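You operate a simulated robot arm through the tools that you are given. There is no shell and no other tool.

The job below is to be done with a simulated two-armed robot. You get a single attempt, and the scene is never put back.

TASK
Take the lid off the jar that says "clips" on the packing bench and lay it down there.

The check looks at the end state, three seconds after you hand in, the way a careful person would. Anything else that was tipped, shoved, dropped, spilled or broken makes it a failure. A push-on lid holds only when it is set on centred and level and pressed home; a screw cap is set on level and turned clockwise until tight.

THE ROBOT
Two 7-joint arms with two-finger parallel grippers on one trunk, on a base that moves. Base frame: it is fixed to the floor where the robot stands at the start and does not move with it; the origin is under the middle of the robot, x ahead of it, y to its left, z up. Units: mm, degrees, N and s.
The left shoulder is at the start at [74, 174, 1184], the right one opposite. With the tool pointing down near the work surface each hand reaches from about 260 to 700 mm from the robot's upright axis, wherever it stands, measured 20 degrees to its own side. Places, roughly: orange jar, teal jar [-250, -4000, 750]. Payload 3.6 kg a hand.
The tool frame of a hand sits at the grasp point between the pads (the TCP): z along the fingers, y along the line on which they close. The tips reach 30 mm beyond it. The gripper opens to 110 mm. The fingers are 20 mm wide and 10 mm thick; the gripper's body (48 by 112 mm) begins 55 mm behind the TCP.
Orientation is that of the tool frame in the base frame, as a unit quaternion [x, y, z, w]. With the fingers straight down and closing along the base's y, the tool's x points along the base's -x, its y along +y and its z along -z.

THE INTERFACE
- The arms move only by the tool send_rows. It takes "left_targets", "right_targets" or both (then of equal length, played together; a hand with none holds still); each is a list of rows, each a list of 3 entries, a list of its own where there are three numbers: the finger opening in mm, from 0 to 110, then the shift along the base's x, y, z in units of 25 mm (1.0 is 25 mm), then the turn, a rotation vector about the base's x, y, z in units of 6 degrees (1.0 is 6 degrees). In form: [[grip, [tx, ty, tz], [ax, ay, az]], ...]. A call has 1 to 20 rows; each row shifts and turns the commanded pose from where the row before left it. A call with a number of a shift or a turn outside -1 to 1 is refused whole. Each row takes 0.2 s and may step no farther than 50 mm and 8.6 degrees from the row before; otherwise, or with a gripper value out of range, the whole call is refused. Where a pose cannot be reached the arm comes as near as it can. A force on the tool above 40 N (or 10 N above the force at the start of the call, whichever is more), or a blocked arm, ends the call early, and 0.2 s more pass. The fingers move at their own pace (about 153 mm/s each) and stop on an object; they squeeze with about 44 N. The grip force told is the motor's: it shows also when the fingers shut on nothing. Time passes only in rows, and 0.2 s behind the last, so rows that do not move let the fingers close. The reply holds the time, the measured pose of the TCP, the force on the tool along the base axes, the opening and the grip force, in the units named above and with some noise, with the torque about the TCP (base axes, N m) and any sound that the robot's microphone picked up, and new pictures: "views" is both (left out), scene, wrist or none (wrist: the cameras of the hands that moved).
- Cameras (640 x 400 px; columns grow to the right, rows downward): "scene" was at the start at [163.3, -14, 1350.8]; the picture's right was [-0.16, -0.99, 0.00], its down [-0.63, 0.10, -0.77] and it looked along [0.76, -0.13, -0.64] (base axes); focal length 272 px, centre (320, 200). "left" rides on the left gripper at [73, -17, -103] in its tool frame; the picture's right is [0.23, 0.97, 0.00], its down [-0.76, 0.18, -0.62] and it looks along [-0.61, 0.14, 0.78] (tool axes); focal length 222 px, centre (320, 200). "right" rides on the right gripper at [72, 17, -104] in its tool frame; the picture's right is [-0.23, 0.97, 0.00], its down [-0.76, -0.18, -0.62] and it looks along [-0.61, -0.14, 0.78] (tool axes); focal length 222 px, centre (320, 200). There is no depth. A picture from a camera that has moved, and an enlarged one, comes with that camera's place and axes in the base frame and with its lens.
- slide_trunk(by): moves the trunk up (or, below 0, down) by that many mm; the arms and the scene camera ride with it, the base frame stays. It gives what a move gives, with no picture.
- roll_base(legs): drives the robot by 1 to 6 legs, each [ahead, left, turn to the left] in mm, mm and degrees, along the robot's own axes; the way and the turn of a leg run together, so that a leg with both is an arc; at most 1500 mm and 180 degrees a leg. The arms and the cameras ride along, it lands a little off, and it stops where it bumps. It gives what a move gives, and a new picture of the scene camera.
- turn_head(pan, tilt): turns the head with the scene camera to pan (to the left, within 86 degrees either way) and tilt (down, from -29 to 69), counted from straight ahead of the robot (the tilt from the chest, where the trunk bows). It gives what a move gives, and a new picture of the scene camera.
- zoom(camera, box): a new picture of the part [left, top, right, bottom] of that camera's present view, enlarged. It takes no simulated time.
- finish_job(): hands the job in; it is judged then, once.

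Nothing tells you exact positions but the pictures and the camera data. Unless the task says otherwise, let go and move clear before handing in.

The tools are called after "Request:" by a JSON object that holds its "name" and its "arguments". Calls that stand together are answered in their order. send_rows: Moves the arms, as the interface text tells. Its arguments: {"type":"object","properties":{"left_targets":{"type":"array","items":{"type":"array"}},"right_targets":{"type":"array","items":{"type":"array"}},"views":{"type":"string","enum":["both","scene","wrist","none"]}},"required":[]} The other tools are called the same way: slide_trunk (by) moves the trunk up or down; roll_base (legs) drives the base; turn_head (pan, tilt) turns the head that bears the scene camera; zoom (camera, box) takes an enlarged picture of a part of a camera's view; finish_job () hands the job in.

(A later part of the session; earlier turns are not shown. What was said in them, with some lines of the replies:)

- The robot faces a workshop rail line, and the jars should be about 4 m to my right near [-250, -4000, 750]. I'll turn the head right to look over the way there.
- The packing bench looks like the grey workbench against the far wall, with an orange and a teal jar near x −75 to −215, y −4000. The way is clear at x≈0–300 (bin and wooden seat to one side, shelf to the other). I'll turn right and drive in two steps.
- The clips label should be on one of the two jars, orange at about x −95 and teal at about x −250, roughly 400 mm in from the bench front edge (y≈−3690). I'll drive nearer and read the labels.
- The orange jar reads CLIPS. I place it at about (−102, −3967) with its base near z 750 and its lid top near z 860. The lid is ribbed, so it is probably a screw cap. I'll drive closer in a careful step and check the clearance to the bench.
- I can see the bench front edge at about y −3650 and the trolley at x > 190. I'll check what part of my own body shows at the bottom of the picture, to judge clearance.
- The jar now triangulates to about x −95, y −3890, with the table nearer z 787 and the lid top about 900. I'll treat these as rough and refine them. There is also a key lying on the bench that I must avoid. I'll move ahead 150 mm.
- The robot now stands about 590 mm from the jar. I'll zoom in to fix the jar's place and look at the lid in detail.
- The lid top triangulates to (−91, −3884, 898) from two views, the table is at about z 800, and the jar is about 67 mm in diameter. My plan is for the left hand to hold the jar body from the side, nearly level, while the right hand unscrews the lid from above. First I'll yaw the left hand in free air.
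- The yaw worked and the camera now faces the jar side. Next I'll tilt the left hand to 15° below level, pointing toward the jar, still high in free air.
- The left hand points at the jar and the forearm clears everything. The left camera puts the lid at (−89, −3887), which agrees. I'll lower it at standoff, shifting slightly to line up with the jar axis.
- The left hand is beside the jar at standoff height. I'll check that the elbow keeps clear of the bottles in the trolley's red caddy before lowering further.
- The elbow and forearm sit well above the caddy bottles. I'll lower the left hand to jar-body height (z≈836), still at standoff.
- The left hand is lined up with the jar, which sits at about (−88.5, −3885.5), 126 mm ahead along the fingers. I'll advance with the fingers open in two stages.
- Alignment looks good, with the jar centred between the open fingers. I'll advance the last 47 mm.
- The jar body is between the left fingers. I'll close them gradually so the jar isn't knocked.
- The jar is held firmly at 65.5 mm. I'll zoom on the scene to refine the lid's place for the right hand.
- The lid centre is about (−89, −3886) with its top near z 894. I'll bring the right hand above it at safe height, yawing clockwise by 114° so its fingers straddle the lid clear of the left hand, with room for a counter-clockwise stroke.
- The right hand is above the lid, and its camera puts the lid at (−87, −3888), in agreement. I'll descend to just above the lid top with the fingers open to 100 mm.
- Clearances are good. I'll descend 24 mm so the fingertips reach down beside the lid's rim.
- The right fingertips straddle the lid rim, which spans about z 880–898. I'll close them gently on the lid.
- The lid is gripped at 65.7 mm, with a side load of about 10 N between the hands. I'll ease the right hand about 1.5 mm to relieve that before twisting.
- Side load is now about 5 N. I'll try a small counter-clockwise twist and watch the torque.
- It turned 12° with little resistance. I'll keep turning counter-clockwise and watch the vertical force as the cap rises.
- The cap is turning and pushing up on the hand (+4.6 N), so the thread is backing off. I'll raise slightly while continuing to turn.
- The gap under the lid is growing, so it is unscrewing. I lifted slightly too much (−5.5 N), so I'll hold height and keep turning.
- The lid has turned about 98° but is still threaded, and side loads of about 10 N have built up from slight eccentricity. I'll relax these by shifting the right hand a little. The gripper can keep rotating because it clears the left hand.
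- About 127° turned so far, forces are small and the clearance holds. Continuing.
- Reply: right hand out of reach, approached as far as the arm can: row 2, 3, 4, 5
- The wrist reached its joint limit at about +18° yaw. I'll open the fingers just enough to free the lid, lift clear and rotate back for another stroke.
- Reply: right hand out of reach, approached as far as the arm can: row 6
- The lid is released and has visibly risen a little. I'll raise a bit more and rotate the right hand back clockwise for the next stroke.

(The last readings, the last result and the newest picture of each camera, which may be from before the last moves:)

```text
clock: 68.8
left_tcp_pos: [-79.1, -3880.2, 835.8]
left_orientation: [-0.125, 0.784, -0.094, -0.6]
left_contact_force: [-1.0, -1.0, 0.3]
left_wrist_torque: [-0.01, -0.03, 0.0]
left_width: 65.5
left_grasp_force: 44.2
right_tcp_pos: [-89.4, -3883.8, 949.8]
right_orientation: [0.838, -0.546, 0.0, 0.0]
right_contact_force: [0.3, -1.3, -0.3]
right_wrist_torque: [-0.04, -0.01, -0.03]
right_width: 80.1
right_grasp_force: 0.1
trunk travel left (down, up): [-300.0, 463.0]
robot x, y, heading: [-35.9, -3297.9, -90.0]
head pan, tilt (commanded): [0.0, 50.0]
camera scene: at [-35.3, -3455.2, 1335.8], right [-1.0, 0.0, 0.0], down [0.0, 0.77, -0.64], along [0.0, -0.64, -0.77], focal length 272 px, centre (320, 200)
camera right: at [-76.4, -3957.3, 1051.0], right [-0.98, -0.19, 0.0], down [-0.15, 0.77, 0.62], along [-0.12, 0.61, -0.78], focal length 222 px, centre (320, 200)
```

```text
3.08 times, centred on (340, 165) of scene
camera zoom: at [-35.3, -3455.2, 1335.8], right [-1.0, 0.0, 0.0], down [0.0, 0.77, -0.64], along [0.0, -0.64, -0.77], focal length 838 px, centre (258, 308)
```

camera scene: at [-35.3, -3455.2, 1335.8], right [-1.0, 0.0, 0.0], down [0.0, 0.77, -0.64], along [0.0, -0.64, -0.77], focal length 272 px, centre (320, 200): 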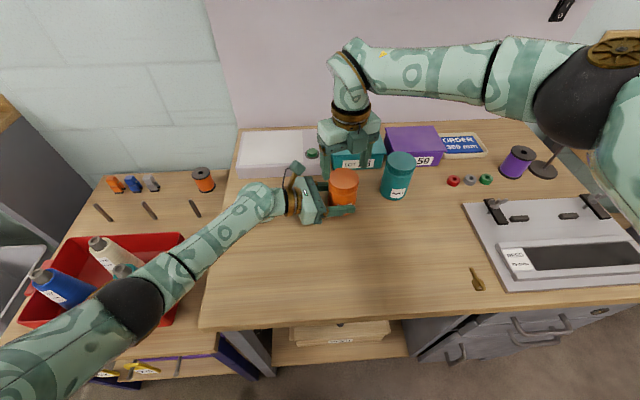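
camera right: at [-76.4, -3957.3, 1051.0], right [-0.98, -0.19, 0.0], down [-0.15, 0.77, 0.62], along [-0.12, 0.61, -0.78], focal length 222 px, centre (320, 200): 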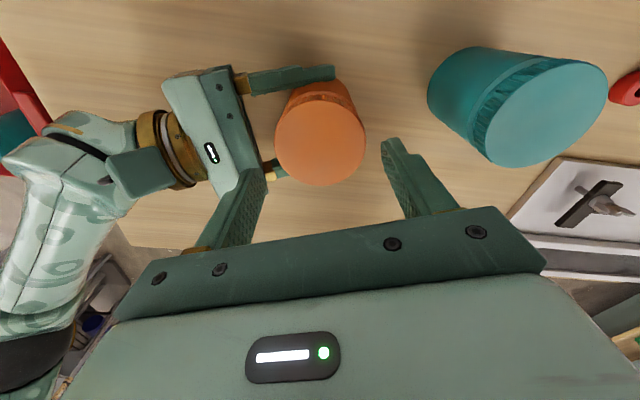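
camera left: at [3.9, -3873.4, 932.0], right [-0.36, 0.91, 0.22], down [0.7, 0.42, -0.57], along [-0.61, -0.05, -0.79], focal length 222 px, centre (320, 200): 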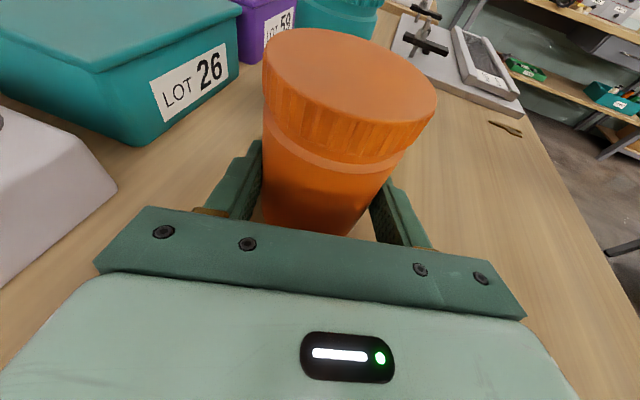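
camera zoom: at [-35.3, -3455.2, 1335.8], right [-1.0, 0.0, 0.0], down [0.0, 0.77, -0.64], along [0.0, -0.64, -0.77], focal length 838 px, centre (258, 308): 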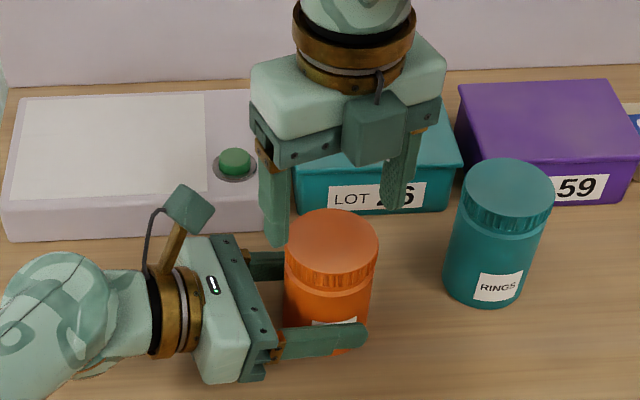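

I'm at yaw −156°, giving about 170° of stroke. From the force balance the lid centre is about (−88.4, −3885.1). I'll descend around the lid and close.

Request:
{"name": "send_rows", "arguments": {"right_targets": [[80, [0.04, -0.03, -0.5], [0, 0, 0]], [80, [0, 0, -0.5], [0, 0, 0]], [80, [0, 0, -0.48], [0, 0, 0]], [76, [0, 0, 0], [0, 0, 0]], [73, [0, 0, 0], [0, 0, 0]], [71, [0, 0, 0], [0, 0, 0]], [69, [0, 0, 0], [0, 0, 0]], [67, [0, 0, 0], [0, 0, 0]], [65, [0, 0, 0], [0, 0, 0]], [62, [0, 0, 0], [0, 0, 0]]], "views": "both"}}

Request:
{"name": "zoom", "arguments": {"camera": "left", "box": [160, 0, 560, 250]}}

```text
clock: 71.0
left_tcp_pos: [-78.8, -3881.3, 835.8]
left_orientation: [-0.125, 0.783, -0.095, -0.601]
left_contact_force: [4.4, 3.5, 2.6]
left_wrist_torque: [-0.25, 0.24, -0.03]
left_width: 65.3
left_grasp_force: 43.9
right_tcp_pos: [-88.1, -3885.6, 912.1]
right_orientation: [0.838, -0.545, 0.0, 0.0]
right_contact_force: [-4.6, -3.4, -0.8]
right_wrist_torque: [-0.07, 0.15, 0.0]
right_width: 65.7
right_grasp_force: 43.6
trunk travel left (down, up): [-300.0, 463.0]
robot x, y, heading: [-35.3, -3299.3, -89.9]
head pan, tilt (commanded): [0.0, 50.0]
camera scene: at [-35.4, -3455.1, 1335.9], right [-1.0, 0.0, 0.0], down [0.0, 0.77, -0.64], along [0.0, -0.64, -0.77], focal length 272 px, centre (320, 200)
camera right: at [-75.8, -3958.7, 1014.6], right [-0.98, -0.19, 0.0], down [-0.15, 0.77, 0.62], along [-0.12, 0.61, -0.78], focal length 222 px, centre (320, 200)
```

scene: 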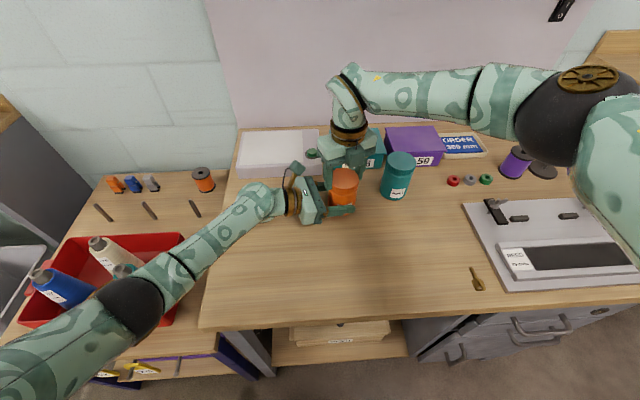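
right: 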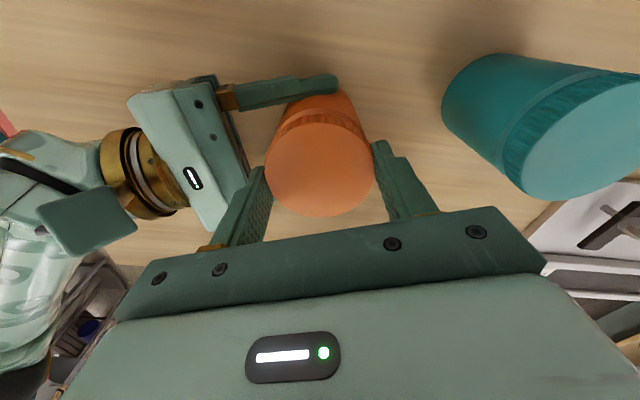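

```text
1.60 times, centred on (360, 125) of left
camera zoom: at [4.1, -3873.4, 932.0], right [-0.36, 0.91, 0.22], down [0.7, 0.42, -0.57], along [-0.61, -0.05, -0.79], focal length 355 px, centre (256, 320)
```

zoom: 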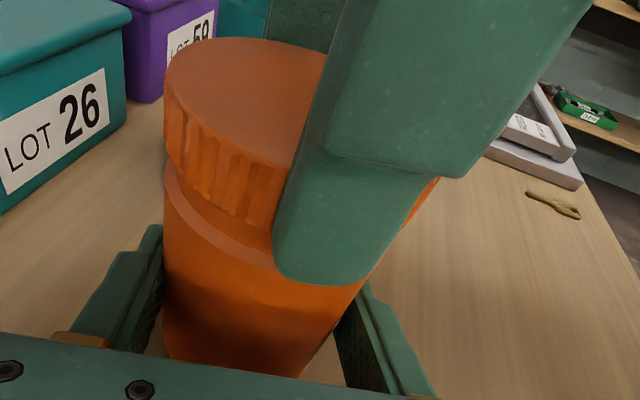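

Gripped again. Second counter-clockwise stroke begins, with a very small rise per step.

Request:
{"name": "send_rows", "arguments": {"right_targets": [[62, [-0.02, -0.015, 0.0], [0, 0, 0.8]], [62, [0, 0, 0.004], [0, 0, 0.9]], [62, [0, 0, 0.004], [0, 0, 0.9]], [62, [0, 0, 0.004], [0, 0, 0.9]], [62, [0, 0, 0.004], [0, 0, 0.9]], [62, [0, 0, 0.004], [0, 0, 0.9]], [62, [0, 0, 0.004], [0, 0, 0.9]], [62, [0, 0, 0.004], [0, 0, 0.9]]], "views": "none"}}

```text
clock: 72.8
left_tcp_pos: [-77.6, -3880.6, 835.9]
left_orientation: [-0.125, 0.783, -0.095, -0.601]
left_contact_force: [5.6, 1.2, 1.2]
left_wrist_torque: [-0.1, 0.39, 0.08]
left_width: 65.3
left_grasp_force: 44.0
right_tcp_pos: [-88.8, -3885.1, 913.2]
right_orientation: [0.979, -0.203, 0.0, 0.0]
right_contact_force: [-6.2, 0.0, 1.3]
right_wrist_torque: [0.13, 0.14, -0.06]
right_width: 65.7
right_grasp_force: 44.7
trunk travel left (down, up): [-300.0, 463.0]
robot x, y, heading: [-33.0, -3300.3, -89.9]
head pan, tilt (commanded): [0.0, 50.0]
```

Request:
{"name": "send_rows", "arguments": {"right_targets": [[62, [-0.03, 0, 0.004], [0, 0, 0.9]], [62, [0, 0, 0.004], [0, 0, 0.9]], [62, [0, 0, 0.004], [0, 0, 0.9]], [62, [0, 0, 0.004], [0, 0, 0.9]], [62, [0, 0, 0.004], [0, 0, 0.9]], [62, [0, 0, 0.004], [0, 0, 0.9]], [62, [0, 0, 0.004], [0, 0, 0.9]], [62, [0, 0, 0.004], [0, 0, 0.9]]], "views": "none"}}

Request:
{"name": "zoom", "arguments": {"camera": "left", "box": [160, 0, 560, 250]}}

```text
clock: 74.6
left_tcp_pos: [-79.8, -3880.7, 836.2]
left_orientation: [-0.124, 0.784, -0.094, -0.601]
left_contact_force: [-2.9, -0.5, 0.6]
left_wrist_torque: [-0.08, -0.44, 0.03]
left_width: 65.2
left_grasp_force: 44.0
right_tcp_pos: [-89.0, -3884.5, 912.4]
right_orientation: [0.985, 0.173, 0.001, -0.002]
right_contact_force: [4.5, 1.2, 4.1]
right_wrist_torque: [0.12, -0.04, 0.02]
right_width: 65.8
right_grasp_force: 44.1
trunk travel left (down, up): [-300.0, 463.0]
robot x, y, heading: [-34.4, -3296.3, -90.2]
head pan, tilt (commanded): [0.0, 50.0]
```

```text
1.60 times, centred on (360, 125) of left
camera zoom: at [3.9, -3873.2, 931.9], right [-0.36, 0.91, 0.22], down [0.7, 0.42, -0.57], along [-0.61, -0.05, -0.79], focal length 355 px, centre (256, 320)
```

zoom: 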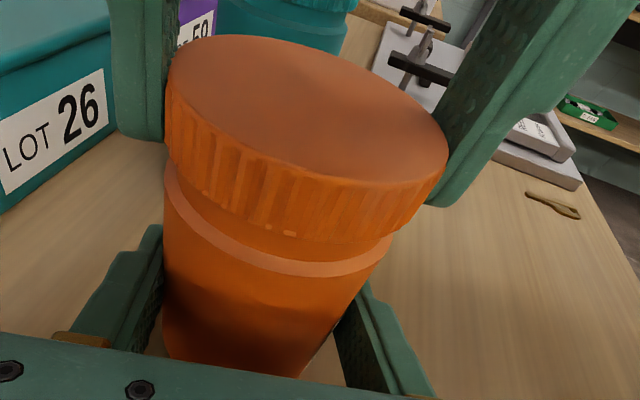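

Request:
{"name": "send_rows", "arguments": {"right_targets": [[62, [0.015, 0, 0.02], [0, 0, 0.9]], [62, [0, 0, 0.006], [0, 0, 0.9]], [62, [0, 0, 0.006], [0, 0, 0.9]], [62, [0, 0, 0.006], [0, 0, 0.9]], [62, [0, 0, 0.006], [0, 0, 0.9]], [62, [0, 0, 0.006], [0, 0, 0.9]], [62, [0, 0, 0.006], [0, 0, 0.9]], [62, [0, 0, 0.006], [0, 0, 0.9]]], "views": "none"}}

Request:
{"name": "zoom", "arguments": {"camera": "left", "box": [160, 0, 560, 250]}}

```text
clock: 76.4
left_tcp_pos: [-78.9, -3881.2, 836.0]
left_orientation: [-0.125, 0.783, -0.095, -0.602]
left_contact_force: [-8.5, 0.1, 0.9]
left_wrist_torque: [-0.1, -0.46, -0.01]
left_width: 65.5
left_grasp_force: 43.9
right_tcp_pos: [-89.6, -3885.6, 912.3]
right_orientation: [0.852, 0.523, 0.0, -0.001]
right_contact_force: [8.5, 0.6, -2.7]
right_wrist_torque: [0.16, -0.17, 0.02]
right_width: 65.6
right_grasp_force: 44.4
trunk travel left (down, up): [-300.0, 463.0]
robot x, y, heading: [-32.3, -3297.6, -89.9]
head pan, tilt (commanded): [0.0, 50.0]
```

```text
1.60 times, centred on (360, 125) of left
camera zoom: at [4.0, -3873.6, 931.9], right [-0.36, 0.91, 0.22], down [0.7, 0.42, -0.57], along [-0.61, -0.05, -0.79], focal length 355 px, centre (256, 320)
```

zoom: 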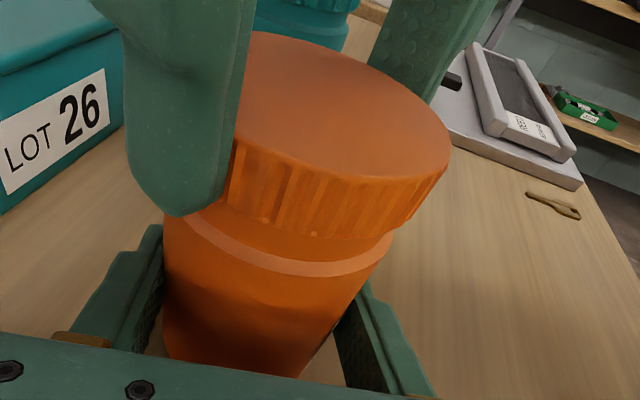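

Request:
{"name": "send_rows", "arguments": {"right_targets": [[62, [0.05, 0, 0], [0, 0, 0.9]], [62, [0, 0, 0.003], [0, 0, 0.9]], [62, [0, 0, 0.003], [0, 0, 0.9]], [62, [0, 0, 0.003], [0, 0, 0.9]], [62, [0, 0, 0.003], [0, 0, 0.9]], [62, [0, 0, 0.003], [0, 0, 0.9]], [62, [0, 0, 0.003], [0, 0, 0.9]]], "views": "none"}}

Request:
{"name": "zoom", "arguments": {"camera": "left", "box": [160, 0, 560, 250]}}

```text
clock: 78.0
left_tcp_pos: [-78.8, -3880.7, 836.4]
left_orientation: [-0.125, 0.784, -0.094, -0.601]
left_contact_force: [1.9, 0.9, 1.8]
left_wrist_torque: [-0.14, -0.06, 0.05]
left_width: 65.4
left_grasp_force: 43.8
right_tcp_pos: [-87.4, -3885.3, 915.4]
right_orientation: [0.637, 0.771, 0.0, -0.001]
right_contact_force: [-0.7, 0.0, -0.2]
right_wrist_torque: [0.02, 0.04, -0.02]
right_width: 65.8
right_grasp_force: 43.5
trunk travel left (down, up): [-300.0, 463.0]
robot x, y, heading: [-37.6, -3297.7, -90.2]
head pan, tilt (commanded): [0.0, 50.0]
```

```text
1.60 times, centred on (360, 125) of left
camera zoom: at [4.3, -3873.5, 931.9], right [-0.36, 0.91, 0.22], down [0.7, 0.42, -0.57], along [-0.61, -0.05, -0.79], focal length 355 px, centre (256, 320)
```

zoom: 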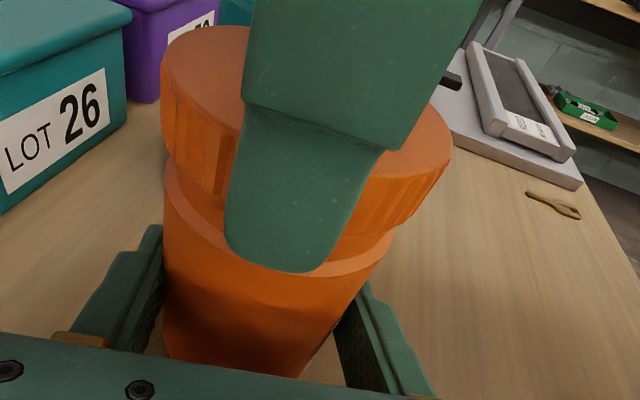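

Forces have dropped to almost nothing and the hand rose on its own, so the thread may have let go. I'll test with a gentle 3 mm lift.

Request:
{"name": "send_rows", "arguments": {"right_targets": [[62, [0, 0, 0.06], [0, 0, 0]], [62, [0, 0, 0.06], [0, 0, 0]]], "views": "none"}}

Request:
{"name": "zoom", "arguments": {"camera": "left", "box": [160, 0, 560, 250]}}

Request:
{"name": "zoom", "arguments": {"camera": "scene", "box": [290, 130, 410, 220]}}

```text
clock: 78.6
left_tcp_pos: [-77.6, -3880.7, 836.0]
left_orientation: [-0.125, 0.784, -0.095, -0.601]
left_contact_force: [3.9, 1.2, 1.9]
left_wrist_torque: [-0.07, 0.22, 0.02]
left_width: 65.6
left_grasp_force: 44.5
right_tcp_pos: [-88.1, -3886.2, 917.1]
right_orientation: [0.638, 0.77, 0.0, -0.001]
right_contact_force: [-3.8, -0.2, -1.4]
right_wrist_torque: [-0.01, 0.05, 0.0]
right_width: 65.4
right_grasp_force: 44.1
trunk travel left (down, up): [-300.0, 463.0]
robot x, y, heading: [-31.6, -3296.5, -89.9]
head pan, tilt (commanded): [0.0, 50.0]
```

```text
1.60 times, centred on (360, 125) of left
camera zoom: at [4.2, -3873.5, 931.9], right [-0.36, 0.91, 0.22], down [0.7, 0.42, -0.57], along [-0.61, -0.05, -0.79], focal length 355 px, centre (256, 320)
```

zoom: 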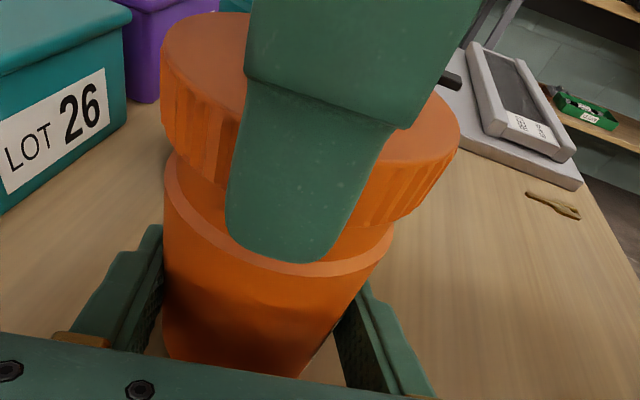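

```text
4.44 times, centred on (350, 175) of scene
camera zoom: at [-35.2, -3455.1, 1335.8], right [-1.0, 0.0, 0.0], down [0.0, 0.77, -0.64], along [0.0, -0.64, -0.77], focal length 1210 px, centre (187, 311)
```

zoom: 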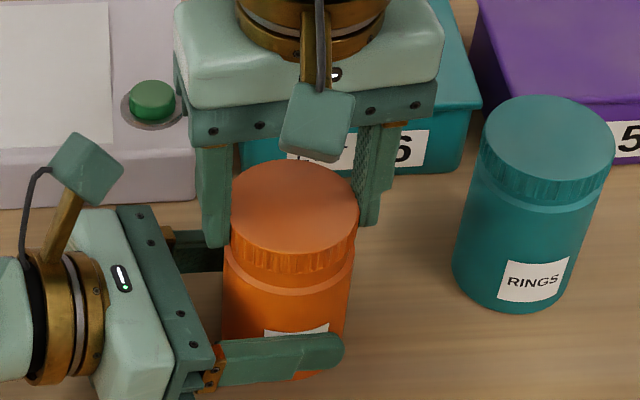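

The lid is coming up freely. I'll continue lifting it straight up, slowly at first, until well clear of the neck.

Request:
{"name": "send_rows", "arguments": {"right_targets": [[62, [-0.02, 0, 0.1], [0, 0, 0]], [62, [0, 0, 0.15], [0, 0, 0]], [62, [0, 0, 0.2], [0, 0, 0]], [62, [0, 0, 0.25], [0, 0, 0]], [62, [0, 0, 0.3], [0, 0, 0]]], "views": "both"}}

Request:
{"name": "zoom", "arguments": {"camera": "left", "box": [160, 0, 560, 250]}}

```text
clock: 79.8
left_tcp_pos: [-78.3, -3880.1, 835.8]
left_orientation: [-0.124, 0.784, -0.094, -0.601]
left_contact_force: [0.5, 0.1, 0.9]
left_wrist_torque: [-0.08, -0.05, 0.01]
left_width: 65.3
left_grasp_force: 44.3
right_tcp_pos: [-88.8, -3887.1, 942.9]
right_orientation: [0.638, 0.77, 0.0, 0.0]
right_contact_force: [-0.6, 0.8, 0.0]
right_wrist_torque: [0.02, -0.01, 0.02]
right_width: 65.6
right_grasp_force: 43.7
trunk travel left (down, up): [-300.0, 463.0]
robot x, y, heading: [-36.3, -3298.2, -90.0]
head pan, tilt (commanded): [0.0, 50.0]
camera scene: at [-35.3, -3455.1, 1335.9], right [-1.0, 0.0, 0.0], down [0.0, 0.77, -0.64], along [0.0, -0.64, -0.77], focal length 272 px, centre (320, 200)
camera right: at [-86.4, -3811.9, 1045.7], right [1.0, -0.04, 0.0], down [-0.03, -0.78, 0.62], along [-0.03, -0.62, -0.78], focal length 222 px, centre (320, 200)
```

scene: 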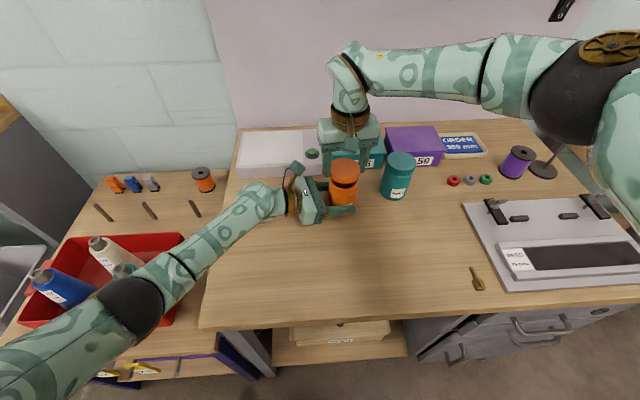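
right: 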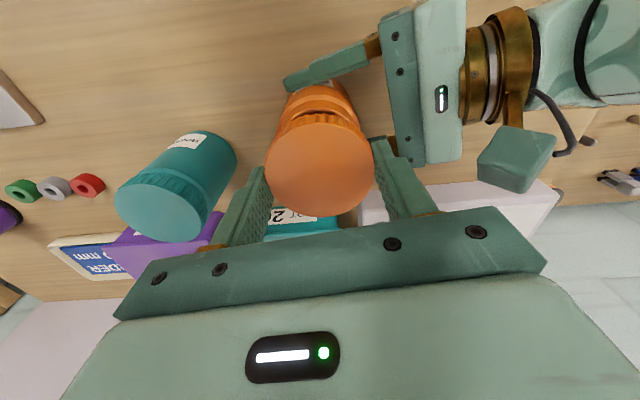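

```text
1.60 times, centred on (360, 125) of left
camera zoom: at [3.9, -3873.4, 931.9], right [-0.36, 0.91, 0.22], down [0.7, 0.42, -0.57], along [-0.61, -0.05, -0.79], focal length 355 px, centre (256, 320)
```

zoom: 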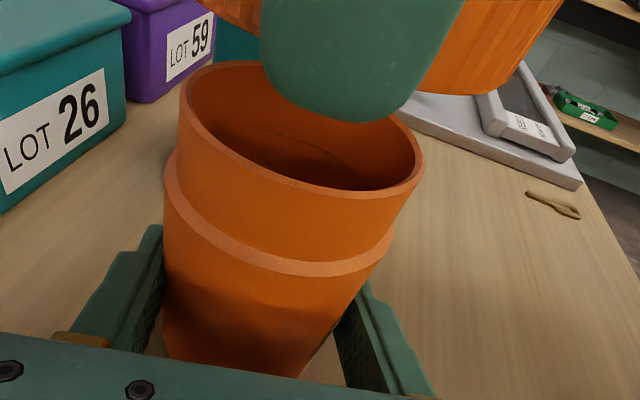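

The lid is off and the jar stands open in the left hand. I'll lift the lid higher and carry it to the clear bench area at about (−180, −3790), away from the key, the jars and the edge.

Request:
{"name": "send_rows", "arguments": {"right_targets": [[62, [0, 0, 0.9], [0, 0, 0]], [62, [0, 0, 0.9], [0, 0, 0]], [62, [-0.73, 0.77, 0], [0, 0, -0.9]], [62, [-0.73, 0.77, 0], [0, 0, -0.9]], [62, [-0.73, 0.77, 0], [0, 0, -0.9]], [62, [-0.73, 0.77, 0], [0, 0, -0.9]], [62, [-0.73, 0.77, 0], [0, 0, -0.9]], [62, [0, 0, -0.9], [0, 0, 0]], [62, [0, 0, -0.9], [0, 0, 0]], [62, [0, 0, -0.9], [0, 0, 0]]], "views": "both"}}

Request:
{"name": "zoom", "arguments": {"camera": "scene", "box": [270, 110, 450, 260]}}

```text
clock: 82.0
left_tcp_pos: [-78.5, -3880.6, 837.2]
left_orientation: [-0.125, 0.784, -0.095, -0.601]
left_contact_force: [-0.2, -0.3, -0.5]
left_wrist_torque: [-0.07, 0.0, -0.03]
left_width: 65.0
left_grasp_force: 44.3
right_tcp_pos: [-178.0, -3788.4, 922.5]
right_orientation: [0.8, 0.6, 0.0, 0.0]
right_contact_force: [0.1, 0.0, -0.8]
right_wrist_torque: [-0.04, 0.02, 0.0]
right_width: 65.6
right_grasp_force: 43.9
trunk travel left (down, up): [-300.0, 463.0]
robot x, y, heading: [-36.0, -3297.3, -89.8]
head pan, tilt (commanded): [0.0, 50.0]
camera scene: at [-35.4, -3455.3, 1335.8], right [-1.0, 0.0, 0.0], down [0.0, 0.77, -0.64], along [0.0, -0.64, -0.77], focal length 272 px, centre (320, 200)
camera right: at [-142.9, -3725.1, 1024.3], right [0.87, -0.49, 0.0], down [-0.38, -0.68, 0.62], along [-0.31, -0.54, -0.78], focal length 222 px, centre (320, 200)
```

scene: 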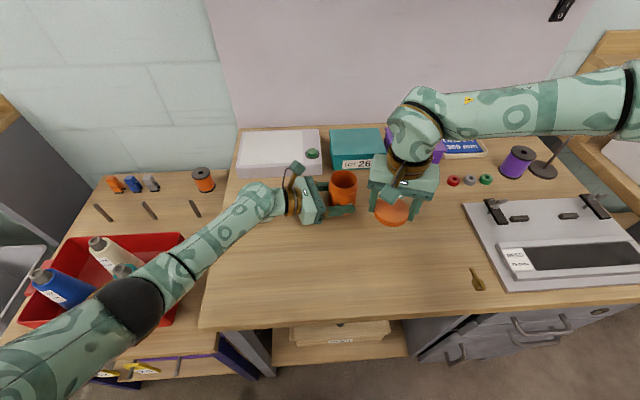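
right: 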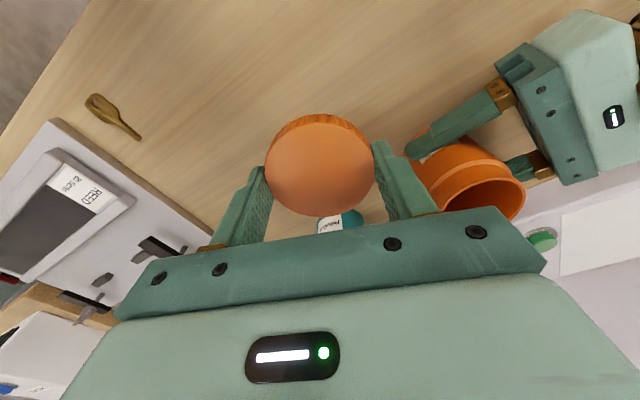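

```text
2.67 times, centred on (360, 185) of scene
camera zoom: at [-35.4, -3455.3, 1335.8], right [-1.0, 0.0, 0.0], down [0.0, 0.77, -0.64], along [0.0, -0.64, -0.77], focal length 726 px, centre (213, 240)
```

zoom: 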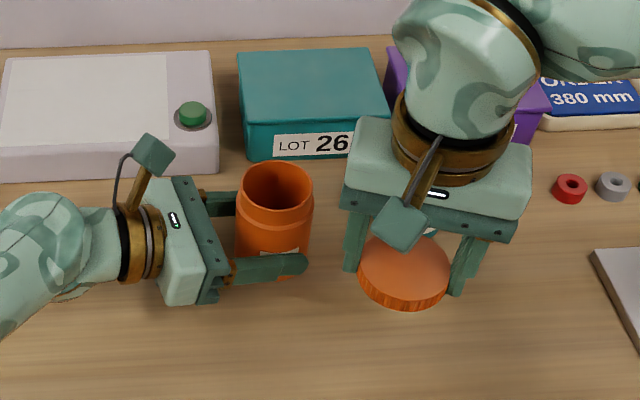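

The lid is held level over a clear spot. I'll shift a little farther from the left hand and lower to about 10 mm above the bench.

Request:
{"name": "send_rows", "arguments": {"right_targets": [[62, [-0.4, 0.3, 0], [0, 0, 0]], [62, [-0.4, 0.3, -0.5], [0, 0, 0]], [62, [0, 0, -0.9], [0, 0, 0]], [62, [0, 0, -0.9], [0, 0, 0]], [62, [0, 0, -0.8], [0, 0, 0]]], "views": "both"}}

Request:
{"name": "zoom", "arguments": {"camera": "scene", "box": [300, 140, 480, 280]}}

```text
clock: 83.2
left_tcp_pos: [-78.5, -3881.9, 836.7]
left_orientation: [-0.125, 0.783, -0.095, -0.601]
left_contact_force: [0.0, -0.2, 0.7]
left_wrist_torque: [-0.03, -0.03, -0.04]
left_width: 65.5
left_grasp_force: 44.2
right_tcp_pos: [-198.4, -3773.5, 842.5]
right_orientation: [0.8, 0.6, 0.0, 0.0]
right_contact_force: [-0.2, 0.1, -0.2]
right_wrist_torque: [0.0, 0.04, 0.05]
right_width: 65.7
right_grasp_force: 43.7
trunk travel left (down, up): [-300.0, 463.0]
robot x, y, heading: [-36.9, -3297.0, -89.7]
head pan, tilt (commanded): [0.0, 50.0]
camera scene: at [-35.4, -3455.2, 1335.8], right [-1.0, 0.0, 0.0], down [0.0, 0.77, -0.64], along [0.0, -0.64, -0.77], focal length 272 px, centre (320, 200)
camera right: at [-163.6, -3709.4, 945.4], right [0.87, -0.49, 0.0], down [-0.38, -0.68, 0.62], along [-0.31, -0.54, -0.78], focal length 222 px, centre (320, 200)
```

scene: 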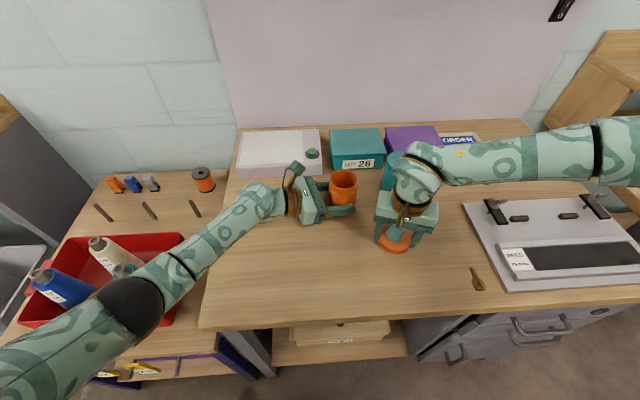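
right: 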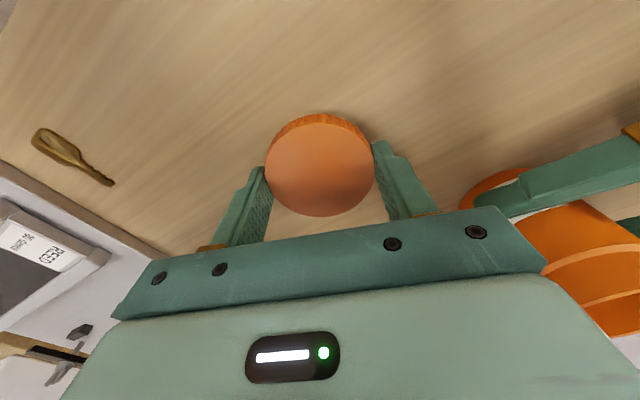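

```text
2.86 times, centred on (390, 210) of scene
camera zoom: at [-35.4, -3455.2, 1335.8], right [-1.0, 0.0, 0.0], down [0.0, 0.77, -0.64], along [0.0, -0.64, -0.77], focal length 778 px, centre (120, 171)
```

zoom: 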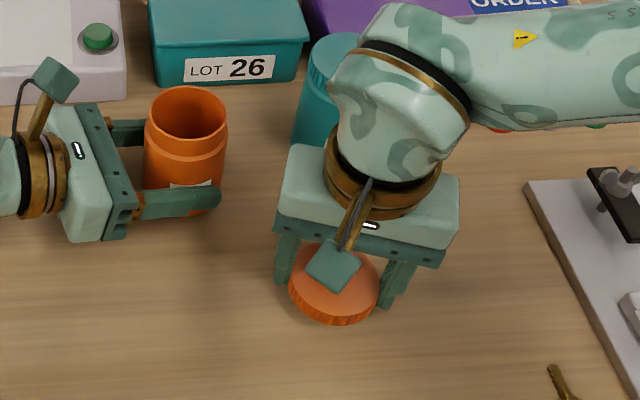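

The lid is about 10 mm above the bench. I'll lower in small steps and watch the vertical force for touchdown.

Request:
{"name": "send_rows", "arguments": {"right_targets": [[62, [0, 0, -0.08], [0, 0, 0]], [62, [0, 0, -0.08], [0, 0, 0]], [62, [0, 0, -0.08], [0, 0, 0]], [62, [0, 0, -0.06], [0, 0, 0]], [62, [0, 0, 0], [0, 0, 0]]], "views": "none"}}

```text
clock: 84.4
left_tcp_pos: [-78.0, -3881.5, 835.7]
left_orientation: [-0.125, 0.784, -0.095, -0.601]
left_contact_force: [-0.9, -0.2, 0.3]
left_wrist_torque: [-0.06, -0.01, 0.02]
left_width: 65.2
left_grasp_force: 43.9
right_tcp_pos: [-198.3, -3774.9, 835.9]
right_orientation: [0.8, 0.601, 0.0, 0.0]
right_contact_force: [0.3, -0.5, -0.7]
right_wrist_torque: [0.0, 0.02, 0.03]
right_width: 65.7
right_grasp_force: 43.8
trunk travel left (down, up): [-300.0, 463.0]
robot x, y, heading: [-33.6, -3298.1, -90.0]
head pan, tilt (commanded): [0.0, 50.0]
```

Request:
{"name": "send_rows", "arguments": {"right_targets": [[62, [0, 0, -0.06], [0, 0, 0]], [62, [0, 0, -0.04], [0, 0, 0]], [62, [0, 0, 0], [0, 0, 0]]], "views": "none"}}

```text
clock: 85.2
left_tcp_pos: [-78.2, -3881.4, 836.6]
left_orientation: [-0.125, 0.783, -0.095, -0.601]
left_contact_force: [-0.6, 0.8, -0.8]
left_wrist_torque: [-0.03, -0.03, -0.04]
left_width: 65.2
left_grasp_force: 43.9
right_tcp_pos: [-199.3, -3774.3, 832.6]
right_orientation: [0.8, 0.601, 0.0, 0.0]
right_contact_force: [-0.4, 0.2, -0.3]
right_wrist_torque: [-0.04, 0.0, 0.04]
right_width: 65.6
right_grasp_force: 44.5
trunk travel left (down, up): [-300.0, 463.0]
robot x, y, heading: [-33.5, -3298.3, -89.9]
head pan, tilt (commanded): [0.0, 50.0]
```

Request:
{"name": "send_rows", "arguments": {"right_targets": [[62, [0, 0, -0.04], [0, 0, 0]], [62, [0, 0, -0.04], [0, 0, 0]], [62, [0, 0, 0], [0, 0, 0]]], "views": "none"}}

```text
clock: 86.0
left_tcp_pos: [-77.4, -3881.2, 836.7]
left_orientation: [-0.124, 0.784, -0.095, -0.601]
left_contact_force: [-0.8, -0.4, -0.6]
left_wrist_torque: [-0.03, -0.01, 0.01]
left_width: 65.2
left_grasp_force: 43.9
right_tcp_pos: [-200.8, -3773.8, 829.9]
right_orientation: [0.8, 0.6, 0.0, 0.0]
right_contact_force: [0.0, 0.5, 0.0]
right_wrist_torque: [-0.02, 0.01, -0.04]
right_width: 65.7
right_grasp_force: 44.1
trunk travel left (down, up): [-300.0, 463.0]
robot x, y, heading: [-34.4, -3295.8, -89.9]
head pan, tilt (commanded): [0.0, 50.0]
```

Request:
{"name": "send_rows", "arguments": {"right_targets": [[62, [0, 0, -0.04], [0, 0, 0]], [62, [0, 0, -0.04], [0, 0, 0]], [62, [0, 0, 0], [0, 0, 0]]], "views": "none"}}

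Request:
{"name": "zoom", "arguments": {"camera": "scene", "box": [340, 190, 460, 270]}}

```text
clock: 86.8
left_tcp_pos: [-77.9, -3880.1, 836.3]
left_orientation: [-0.125, 0.784, -0.095, -0.601]
left_contact_force: [0.3, -0.1, -0.4]
left_wrist_torque: [-0.01, -0.03, 0.02]
left_width: 65.3
left_grasp_force: 44.3
right_tcp_pos: [-199.1, -3774.6, 829.6]
right_orientation: [0.8, 0.6, 0.0, 0.001]
right_contact_force: [-5.3, -0.4, 19.7]
right_wrist_torque: [0.37, 0.84, 0.15]
right_width: 65.7
right_grasp_force: 44.3
trunk travel left (down, up): [-300.0, 463.0]
robot x, y, heading: [-34.5, -3294.8, -90.0]
head pan, tilt (commanded): [0.0, 50.0]
```

```text
5.00 times, centred on (400, 230) of scene
camera zoom: at [-35.4, -3453.7, 1336.3], right [-1.0, 0.0, 0.0], down [0.0, 0.77, -0.64], along [0.0, -0.64, -0.77], focal length 1362 px, centre (-80, 50)
```

zoom: 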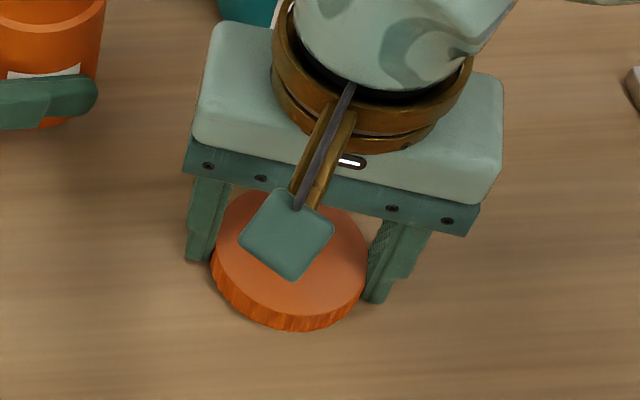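

Touchdown on the bench at TCP z≈829.6 (about 20 N). I'll ease up about 1.3 mm to unload it, then open the fingers.

Request:
{"name": "send_rows", "arguments": {"right_targets": [[62, [0, 0, 0.05], [0, 0, 0]], [62, [0, 0, 0], [0, 0, 0]]], "views": "none"}}

```text
clock: 87.4
left_tcp_pos: [-79.2, -3881.0, 835.3]
left_orientation: [-0.124, 0.783, -0.094, -0.602]
left_contact_force: [0.3, -0.6, 0.2]
left_wrist_torque: [0.0, -0.02, 0.01]
left_width: 65.1
left_grasp_force: 43.7
right_tcp_pos: [-200.1, -3773.6, 829.9]
right_orientation: [0.801, 0.599, 0.0, 0.001]
right_contact_force: [-4.0, -3.8, 11.5]
right_wrist_torque: [-0.03, 0.41, 0.01]
right_width: 65.8
right_grasp_force: 43.7
trunk travel left (down, up): [-300.0, 463.0]
robot x, y, heading: [-37.3, -3297.2, -89.9]
head pan, tilt (commanded): [0.0, 50.0]
```

Request:
{"name": "send_rows", "arguments": {"right_targets": [[62, [0, 0, 0.03], [0, 0, 0]], [64, [0, 0, 0], [0, 0, 0]], [66, [0, 0, 0], [0, 0, 0]], [68, [0, 0, 0], [0, 0, 0]], [72, [0, 0, 0], [0, 0, 0]], [80, [0, 0, 0], [0, 0, 0]], [90, [0, 0, 0], [0, 0, 0]]], "views": "both"}}

Request:
{"name": "zoom", "arguments": {"camera": "scene", "box": [340, 190, 460, 270]}}

```text
clock: 89.0
left_tcp_pos: [-78.9, -3881.3, 836.3]
left_orientation: [-0.125, 0.784, -0.095, -0.601]
left_contact_force: [-0.4, -0.3, 0.7]
left_wrist_torque: [-0.04, -0.02, 0.01]
left_width: 65.4
left_grasp_force: 44.0
right_tcp_pos: [-199.1, -3774.3, 832.2]
right_orientation: [0.8, 0.601, -0.001, 0.0]
right_contact_force: [0.1, 0.2, 0.7]
right_wrist_torque: [-0.01, 0.0, 0.0]
right_width: 90.0
right_grasp_force: 0.2
trunk travel left (down, up): [-300.0, 463.0]
robot x, y, heading: [-31.8, -3299.3, -89.9]
head pan, tilt (commanded): [0.0, 50.0]
camera scene: at [-35.4, -3455.2, 1335.8], right [-1.0, 0.0, 0.0], down [0.0, 0.77, -0.64], along [0.0, -0.64, -0.77], focal length 272 px, centre (320, 200)
camera right: at [-164.3, -3710.1, 933.7], right [0.87, -0.49, 0.0], down [-0.38, -0.68, 0.62], along [-0.31, -0.54, -0.78], focal length 222 px, centre (320, 200)
```

scene: 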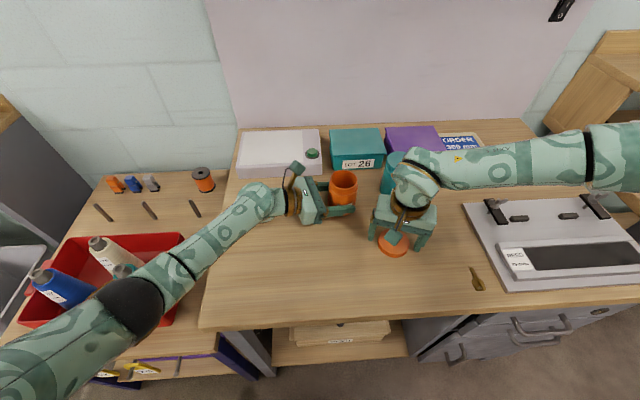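
right: 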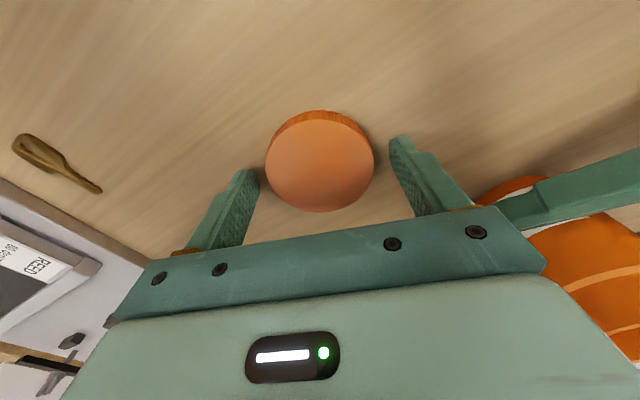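

```text
5.00 times, centred on (400, 230) of scene
camera zoom: at [-35.4, -3455.2, 1335.8], right [-1.0, 0.0, 0.0], down [0.0, 0.77, -0.64], along [0.0, -0.64, -0.77], focal length 1362 px, centre (-80, 50)
```

zoom: 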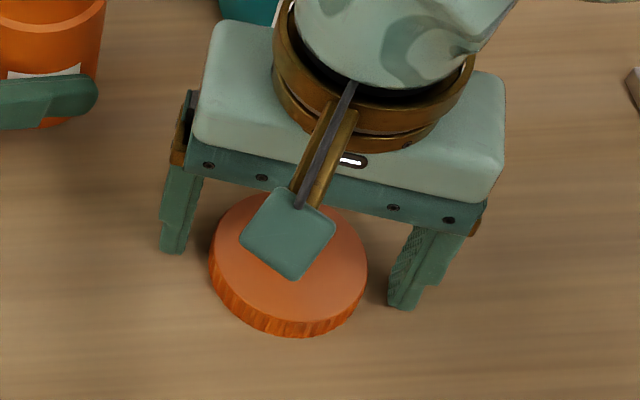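

The lid is resting flat on the bench and released. I'll raise the right hand straight up and clear.

Request:
{"name": "send_rows", "arguments": {"right_targets": [[95, [0, 0, 0.3], [0, 0, 0]], [95, [0, 0, 0.6], [0, 0, 0]], [95, [0, 0, 0.9], [0, 0, 0]], [95, [0, 0, 0.9], [0, 0, 0]], [95, [0, 0, 0.9], [0, 0, 0]], [95, [0, 0, 0.9], [0, 0, 0]], [95, [0, 0, 0.9], [0, 0, 0]], [95, [0, 0, 0.9], [0, 0, 0]], [95, [0, 0, 0.9], [0, 0, 0]], [95, [0, 0, 0.9], [0, 0, 0]], [95, [-0.4, 0.4, 0.9], [0, 0, 0]], [95, [-0.4, 0.4, 0.9], [0, 0, 0]]], "views": "both"}}

Request:
{"name": "zoom", "arguments": {"camera": "left", "box": [0, 0, 640, 400]}}

```text
clock: 91.6
left_tcp_pos: [-78.4, -3880.9, 836.2]
left_orientation: [-0.125, 0.783, -0.095, -0.601]
left_contact_force: [-0.1, 0.8, 0.8]
left_wrist_torque: [-0.01, 0.0, 0.0]
left_width: 65.5
left_grasp_force: 44.4
right_tcp_pos: [-220.7, -3755.6, 1079.6]
right_orientation: [0.8, 0.6, 0.0, 0.001]
right_contact_force: [-0.3, 0.7, -0.9]
right_wrist_torque: [-0.01, 0.01, -0.02]
right_width: 95.3
right_grasp_force: 0.0
trunk travel left (down, up): [-300.0, 463.0]
robot x, y, heading: [-33.2, -3295.0, -90.0]
head pan, tilt (commanded): [0.0, 50.0]
camera scene: at [-35.6, -3454.8, 1335.9], right [-1.0, 0.0, 0.0], down [0.0, 0.77, -0.64], along [0.0, -0.64, -0.77], focal length 272 px, centre (320, 200)
camera right: at [-185.4, -3690.4, 1181.8], right [0.87, -0.49, 0.0], down [-0.38, -0.68, 0.62], along [-0.31, -0.54, -0.78], focal length 222 px, centre (320, 200)
```

scene: 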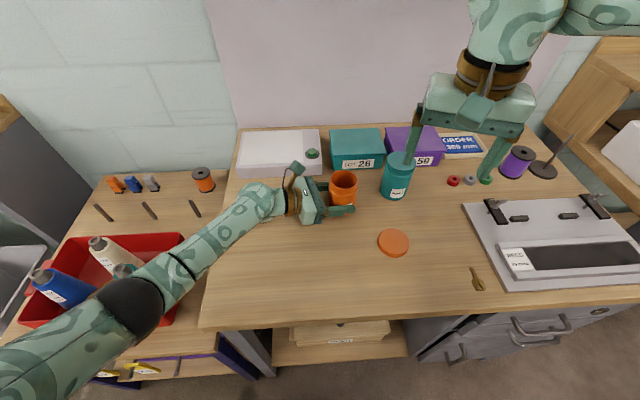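
right: 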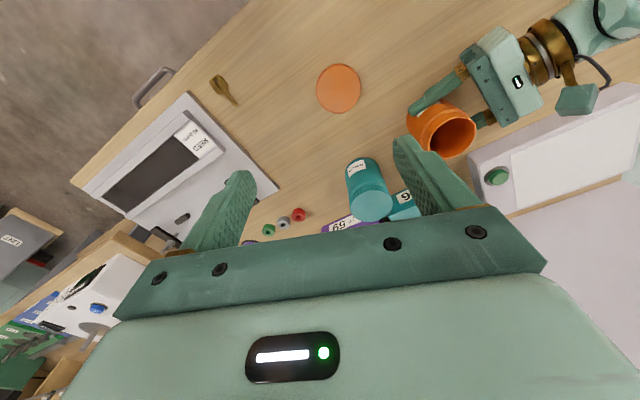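

```text
1.00 times, centred on (320, 200) of left (not enlarged: the box is as wide or as high as the picture)
camera zoom: at [3.9, -3873.1, 932.0], right [-0.36, 0.91, 0.22], down [0.71, 0.42, -0.57], along [-0.61, -0.05, -0.79], focal length 222 px, centre (320, 200)
```

zoom: 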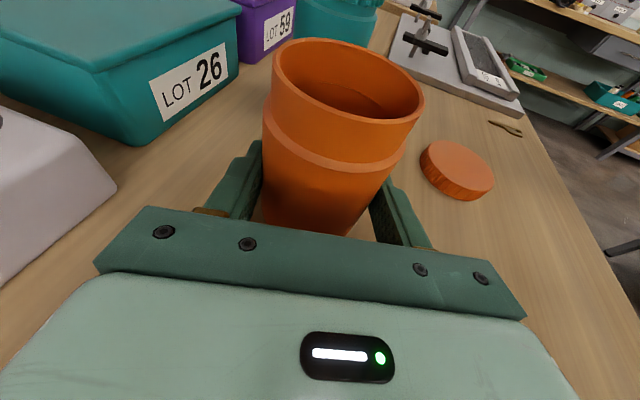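

The lid lies flat on the bench with the right hand clear. Now I'll open the left fingers gently to release the jar.

Request:
{"name": "send_rows", "arguments": {"left_targets": [[65, [0, 0, 0], [0, 0, 0]], [66, [0, 0, 0], [0, 0, 0]], [67, [0, 0, 0], [0, 0, 0]], [69, [0, 0, 0], [0, 0, 0]], [72, [0, 0, 0], [0, 0, 0]], [80, [0, 0, 0], [0, 0, 0]], [90, [0, 0, 0], [0, 0, 0]], [100, [0, 0, 0], [0, 0, 0]]], "views": "both"}}

```text
clock: 93.4
left_tcp_pos: [-78.0, -3881.1, 835.7]
left_orientation: [-0.125, 0.783, -0.095, -0.601]
left_contact_force: [0.9, 0.3, -0.3]
left_wrist_torque: [0.01, -0.03, 0.01]
left_width: 100.1
left_grasp_force: 0.1
right_tcp_pos: [-222.3, -3755.7, 1078.4]
right_orientation: [0.8, 0.6, 0.0, 0.0]
right_contact_force: [0.5, 0.7, 0.2]
right_wrist_torque: [0.01, -0.01, -0.01]
right_width: 94.8
right_grasp_force: 0.1
trunk travel left (down, up): [-300.0, 463.0]
robot x, y, heading: [-36.6, -3302.2, -89.9]
head pan, tilt (commanded): [0.0, 50.0]
camera scene: at [-35.4, -3455.1, 1335.9], right [-1.0, 0.0, 0.0], down [0.0, 0.77, -0.64], along [0.0, -0.64, -0.77], focal length 272 px, centre (320, 200)
camera left: at [4.0, -3873.4, 932.0], right [-0.36, 0.91, 0.22], down [0.7, 0.42, -0.57], along [-0.61, -0.05, -0.79], focal length 222 px, centre (320, 200)
```

scene: 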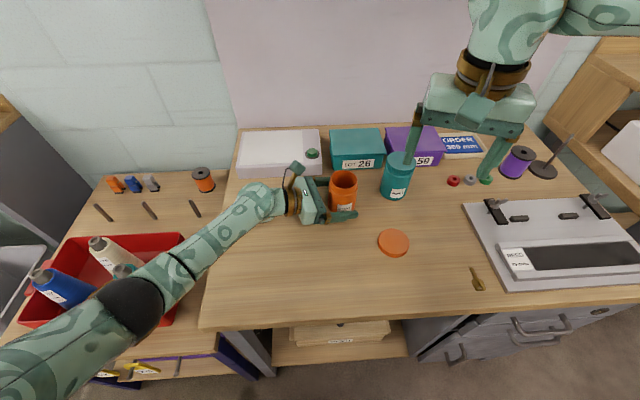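
left: 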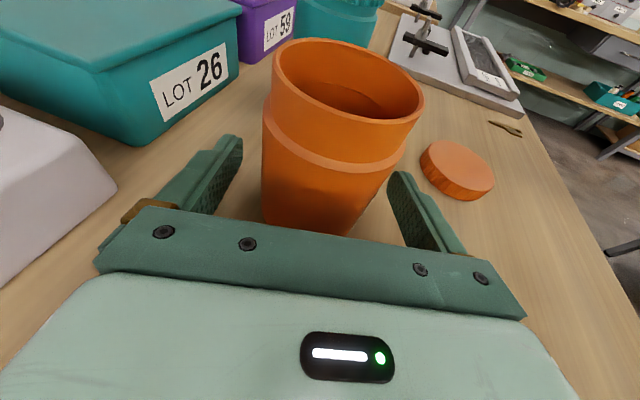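

The jar stands free and upright with the fingers open. I'll back the left hand straight out the way it came.

Request:
{"name": "send_rows", "arguments": {"left_targets": [[100, [0.4, 0.13, 0], [0, 0, 0]], [100, [0.6, 0.195, 0], [0, 0, 0]], [100, [0.8, 0.26, 0], [0, 0, 0]], [100, [0.85, 0.276, 0], [0, 0, 0]], [100, [0.85, 0.276, 0], [0, 0, 0]], [100, [0.85, 0.276, 0], [0, 0, 0]], [100, [0, 0, 0.8], [0, 0, 0]], [100, [0, 0, 0.9], [0, 0, 0]], [100, [0, 0, 0.9], [0, 0, 0]], [100, [0, 0, 0.9], [0, 0, 0]], [100, [0, 0, 0.9], [0, 0, 0]], [100, [0, 0, 0.9], [0, 0, 0]]], "views": "both"}}

Request:
{"name": "zoom", "arguments": {"camera": "scene", "box": [220, 120, 500, 300]}}

```text
clock: 96.0
left_tcp_pos: [30.1, -3844.4, 969.9]
left_orientation: [-0.124, 0.784, -0.094, -0.602]
left_contact_force: [0.7, 0.0, 0.2]
left_wrist_torque: [-0.01, -0.01, 0.0]
left_width: 99.9
left_grasp_force: 0.0
right_tcp_pos: [-220.7, -3755.2, 1078.6]
right_orientation: [0.8, 0.6, 0.0, -0.001]
right_contact_force: [0.8, 0.2, 0.2]
right_wrist_torque: [0.0, 0.0, 0.0]
right_width: 95.1
right_grasp_force: 0.1
trunk travel left (down, up): [-300.0, 463.0]
robot x, y, heading: [-34.0, -3296.9, -89.9]
head pan, tilt (commanded): [0.0, 50.0]
camera scene: at [-35.3, -3454.9, 1335.9], right [-1.0, 0.0, 0.0], down [0.0, 0.77, -0.64], along [0.0, -0.64, -0.77], focal length 272 px, centre (320, 200)
camera left: at [111.7, -3837.4, 1065.5], right [-0.36, 0.91, 0.22], down [0.7, 0.42, -0.57], along [-0.61, -0.05, -0.79], focal length 222 px, centre (320, 200)
```

scene: 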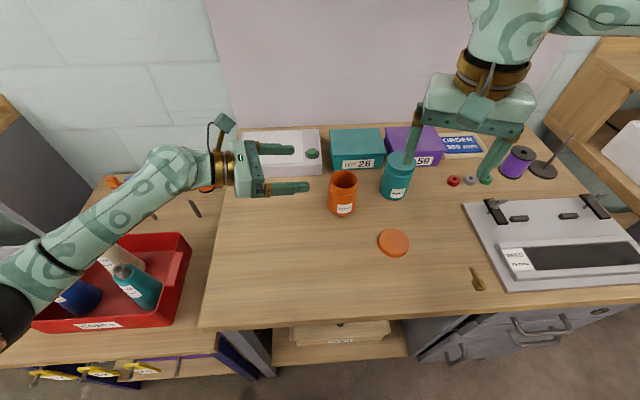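
left: 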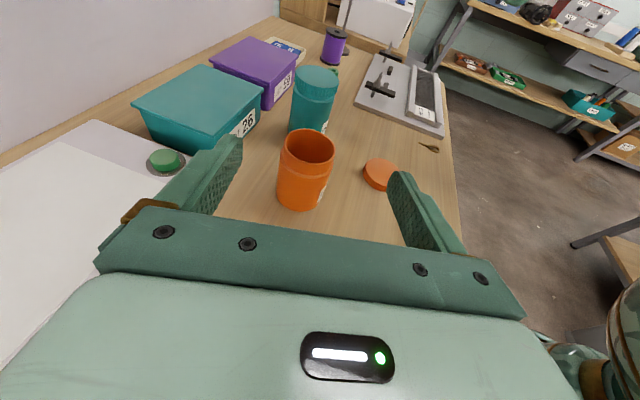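

```text
2.22 times, centred on (360, 210) of scene
camera zoom: at [-35.3, -3454.9, 1335.9], right [-1.0, 0.0, 0.0], down [0.0, 0.77, -0.64], along [0.0, -0.64, -0.77], focal length 605 px, centre (231, 178)
```

zoom: 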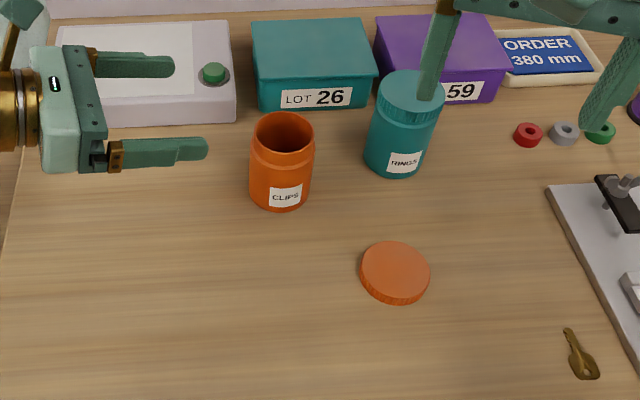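

The jar stands open and upright at its place, with the lid flat beside it. I'll check that the caddy bottles on the trolley under my left elbow weren't disturbed.

Request:
{"name": "send_rows", "arguments": {"left_targets": [[100, [0, 0, 0.9], [0, 0, 0]], [100, [0, 0, 0.9], [0, 0, 0]], [100, [0, 0, 0.9], [0, 0, 0]], [100, [0, 0, 0.9], [0, 0, 0]]], "views": "none"}}

Request:
{"name": "turn_head", "arguments": {"pan": 30, "tilt": 55}}

```text
clock: 97.0
left_tcp_pos: [27.8, -3843.8, 1058.7]
left_orientation: [-0.125, 0.783, -0.095, -0.601]
left_contact_force: [1.4, 0.6, -0.4]
left_wrist_torque: [-0.03, -0.01, 0.02]
left_width: 99.8
left_grasp_force: 0.0
right_tcp_pos: [-221.5, -3755.2, 1079.0]
right_orientation: [0.8, 0.601, 0.0, 0.001]
right_contact_force: [-0.4, 0.1, -0.1]
right_wrist_torque: [-0.02, -0.01, -0.01]
right_width: 95.0
right_grasp_force: 0.2
trunk travel left (down, up): [-300.0, 463.0]
robot x, y, heading: [-36.3, -3300.2, -90.1]
head pan, tilt (commanded): [0.0, 50.0]
```

```text
clock: 97.9
left_tcp_pos: [28.7, -3844.5, 1058.3]
left_orientation: [-0.123, 0.783, -0.093, -0.602]
left_contact_force: [-0.7, 0.2, 0.1]
left_wrist_torque: [-0.01, 0.03, -0.01]
left_width: 100.0
left_grasp_force: 0.0
right_tcp_pos: [-219.8, -3755.3, 1079.1]
right_orientation: [0.8, 0.6, 0.0, 0.0]
right_contact_force: [0.7, 0.9, -0.3]
right_wrist_torque: [-0.02, 0.01, 0.03]
right_width: 94.9
right_grasp_force: 0.0
trunk travel left (down, up): [-300.0, 463.0]
robot x, y, heading: [-38.4, -3298.4, -89.9]
head pan, tilt (commanded): [30.0, 55.0]
camera scene: at [0.7, -3440.6, 1329.4], right [-0.87, -0.5, 0.0], down [-0.41, 0.71, -0.57], along [0.29, -0.5, -0.82], focal length 272 px, centre (320, 200)
```

scene: 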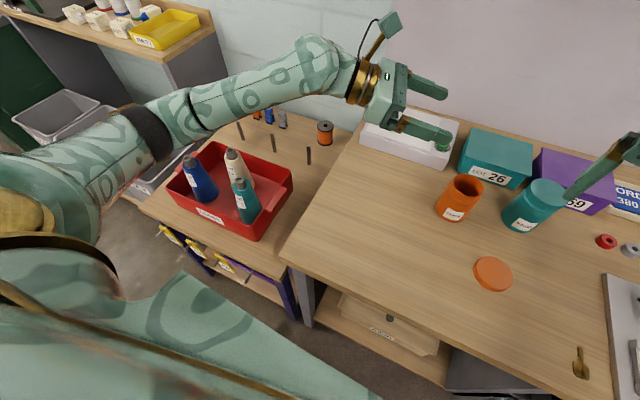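

The caddy bottles stand where they did, the CLIPS jar is upright and open in its place, and the lid lies flat on the packing bench. Both hands are clear, so I'm handing in.

Request:
{"name": "finish_job", "arguments": {}}

```text
The job is handed in.
```

The lid of the "clips" jar is off and lying flat on the packing bench, and I've handed the job in.

- **Jar:** it was the orange one, with a screw cap. I held the jar body with the left hand while the right hand unscrewed the lid. The jar stands upright and open where it was.
- **Lid:** it rests about 155 mm from the jar, towards the front of the bench. It is well clear of the edge, the key and the teal "rings" jar.
- **Surroundings:** in the last picture, the bottles in the trolley's red caddy, the lot boxes and the teal jar look undisturbed. Both hands are open and clear above the bench.
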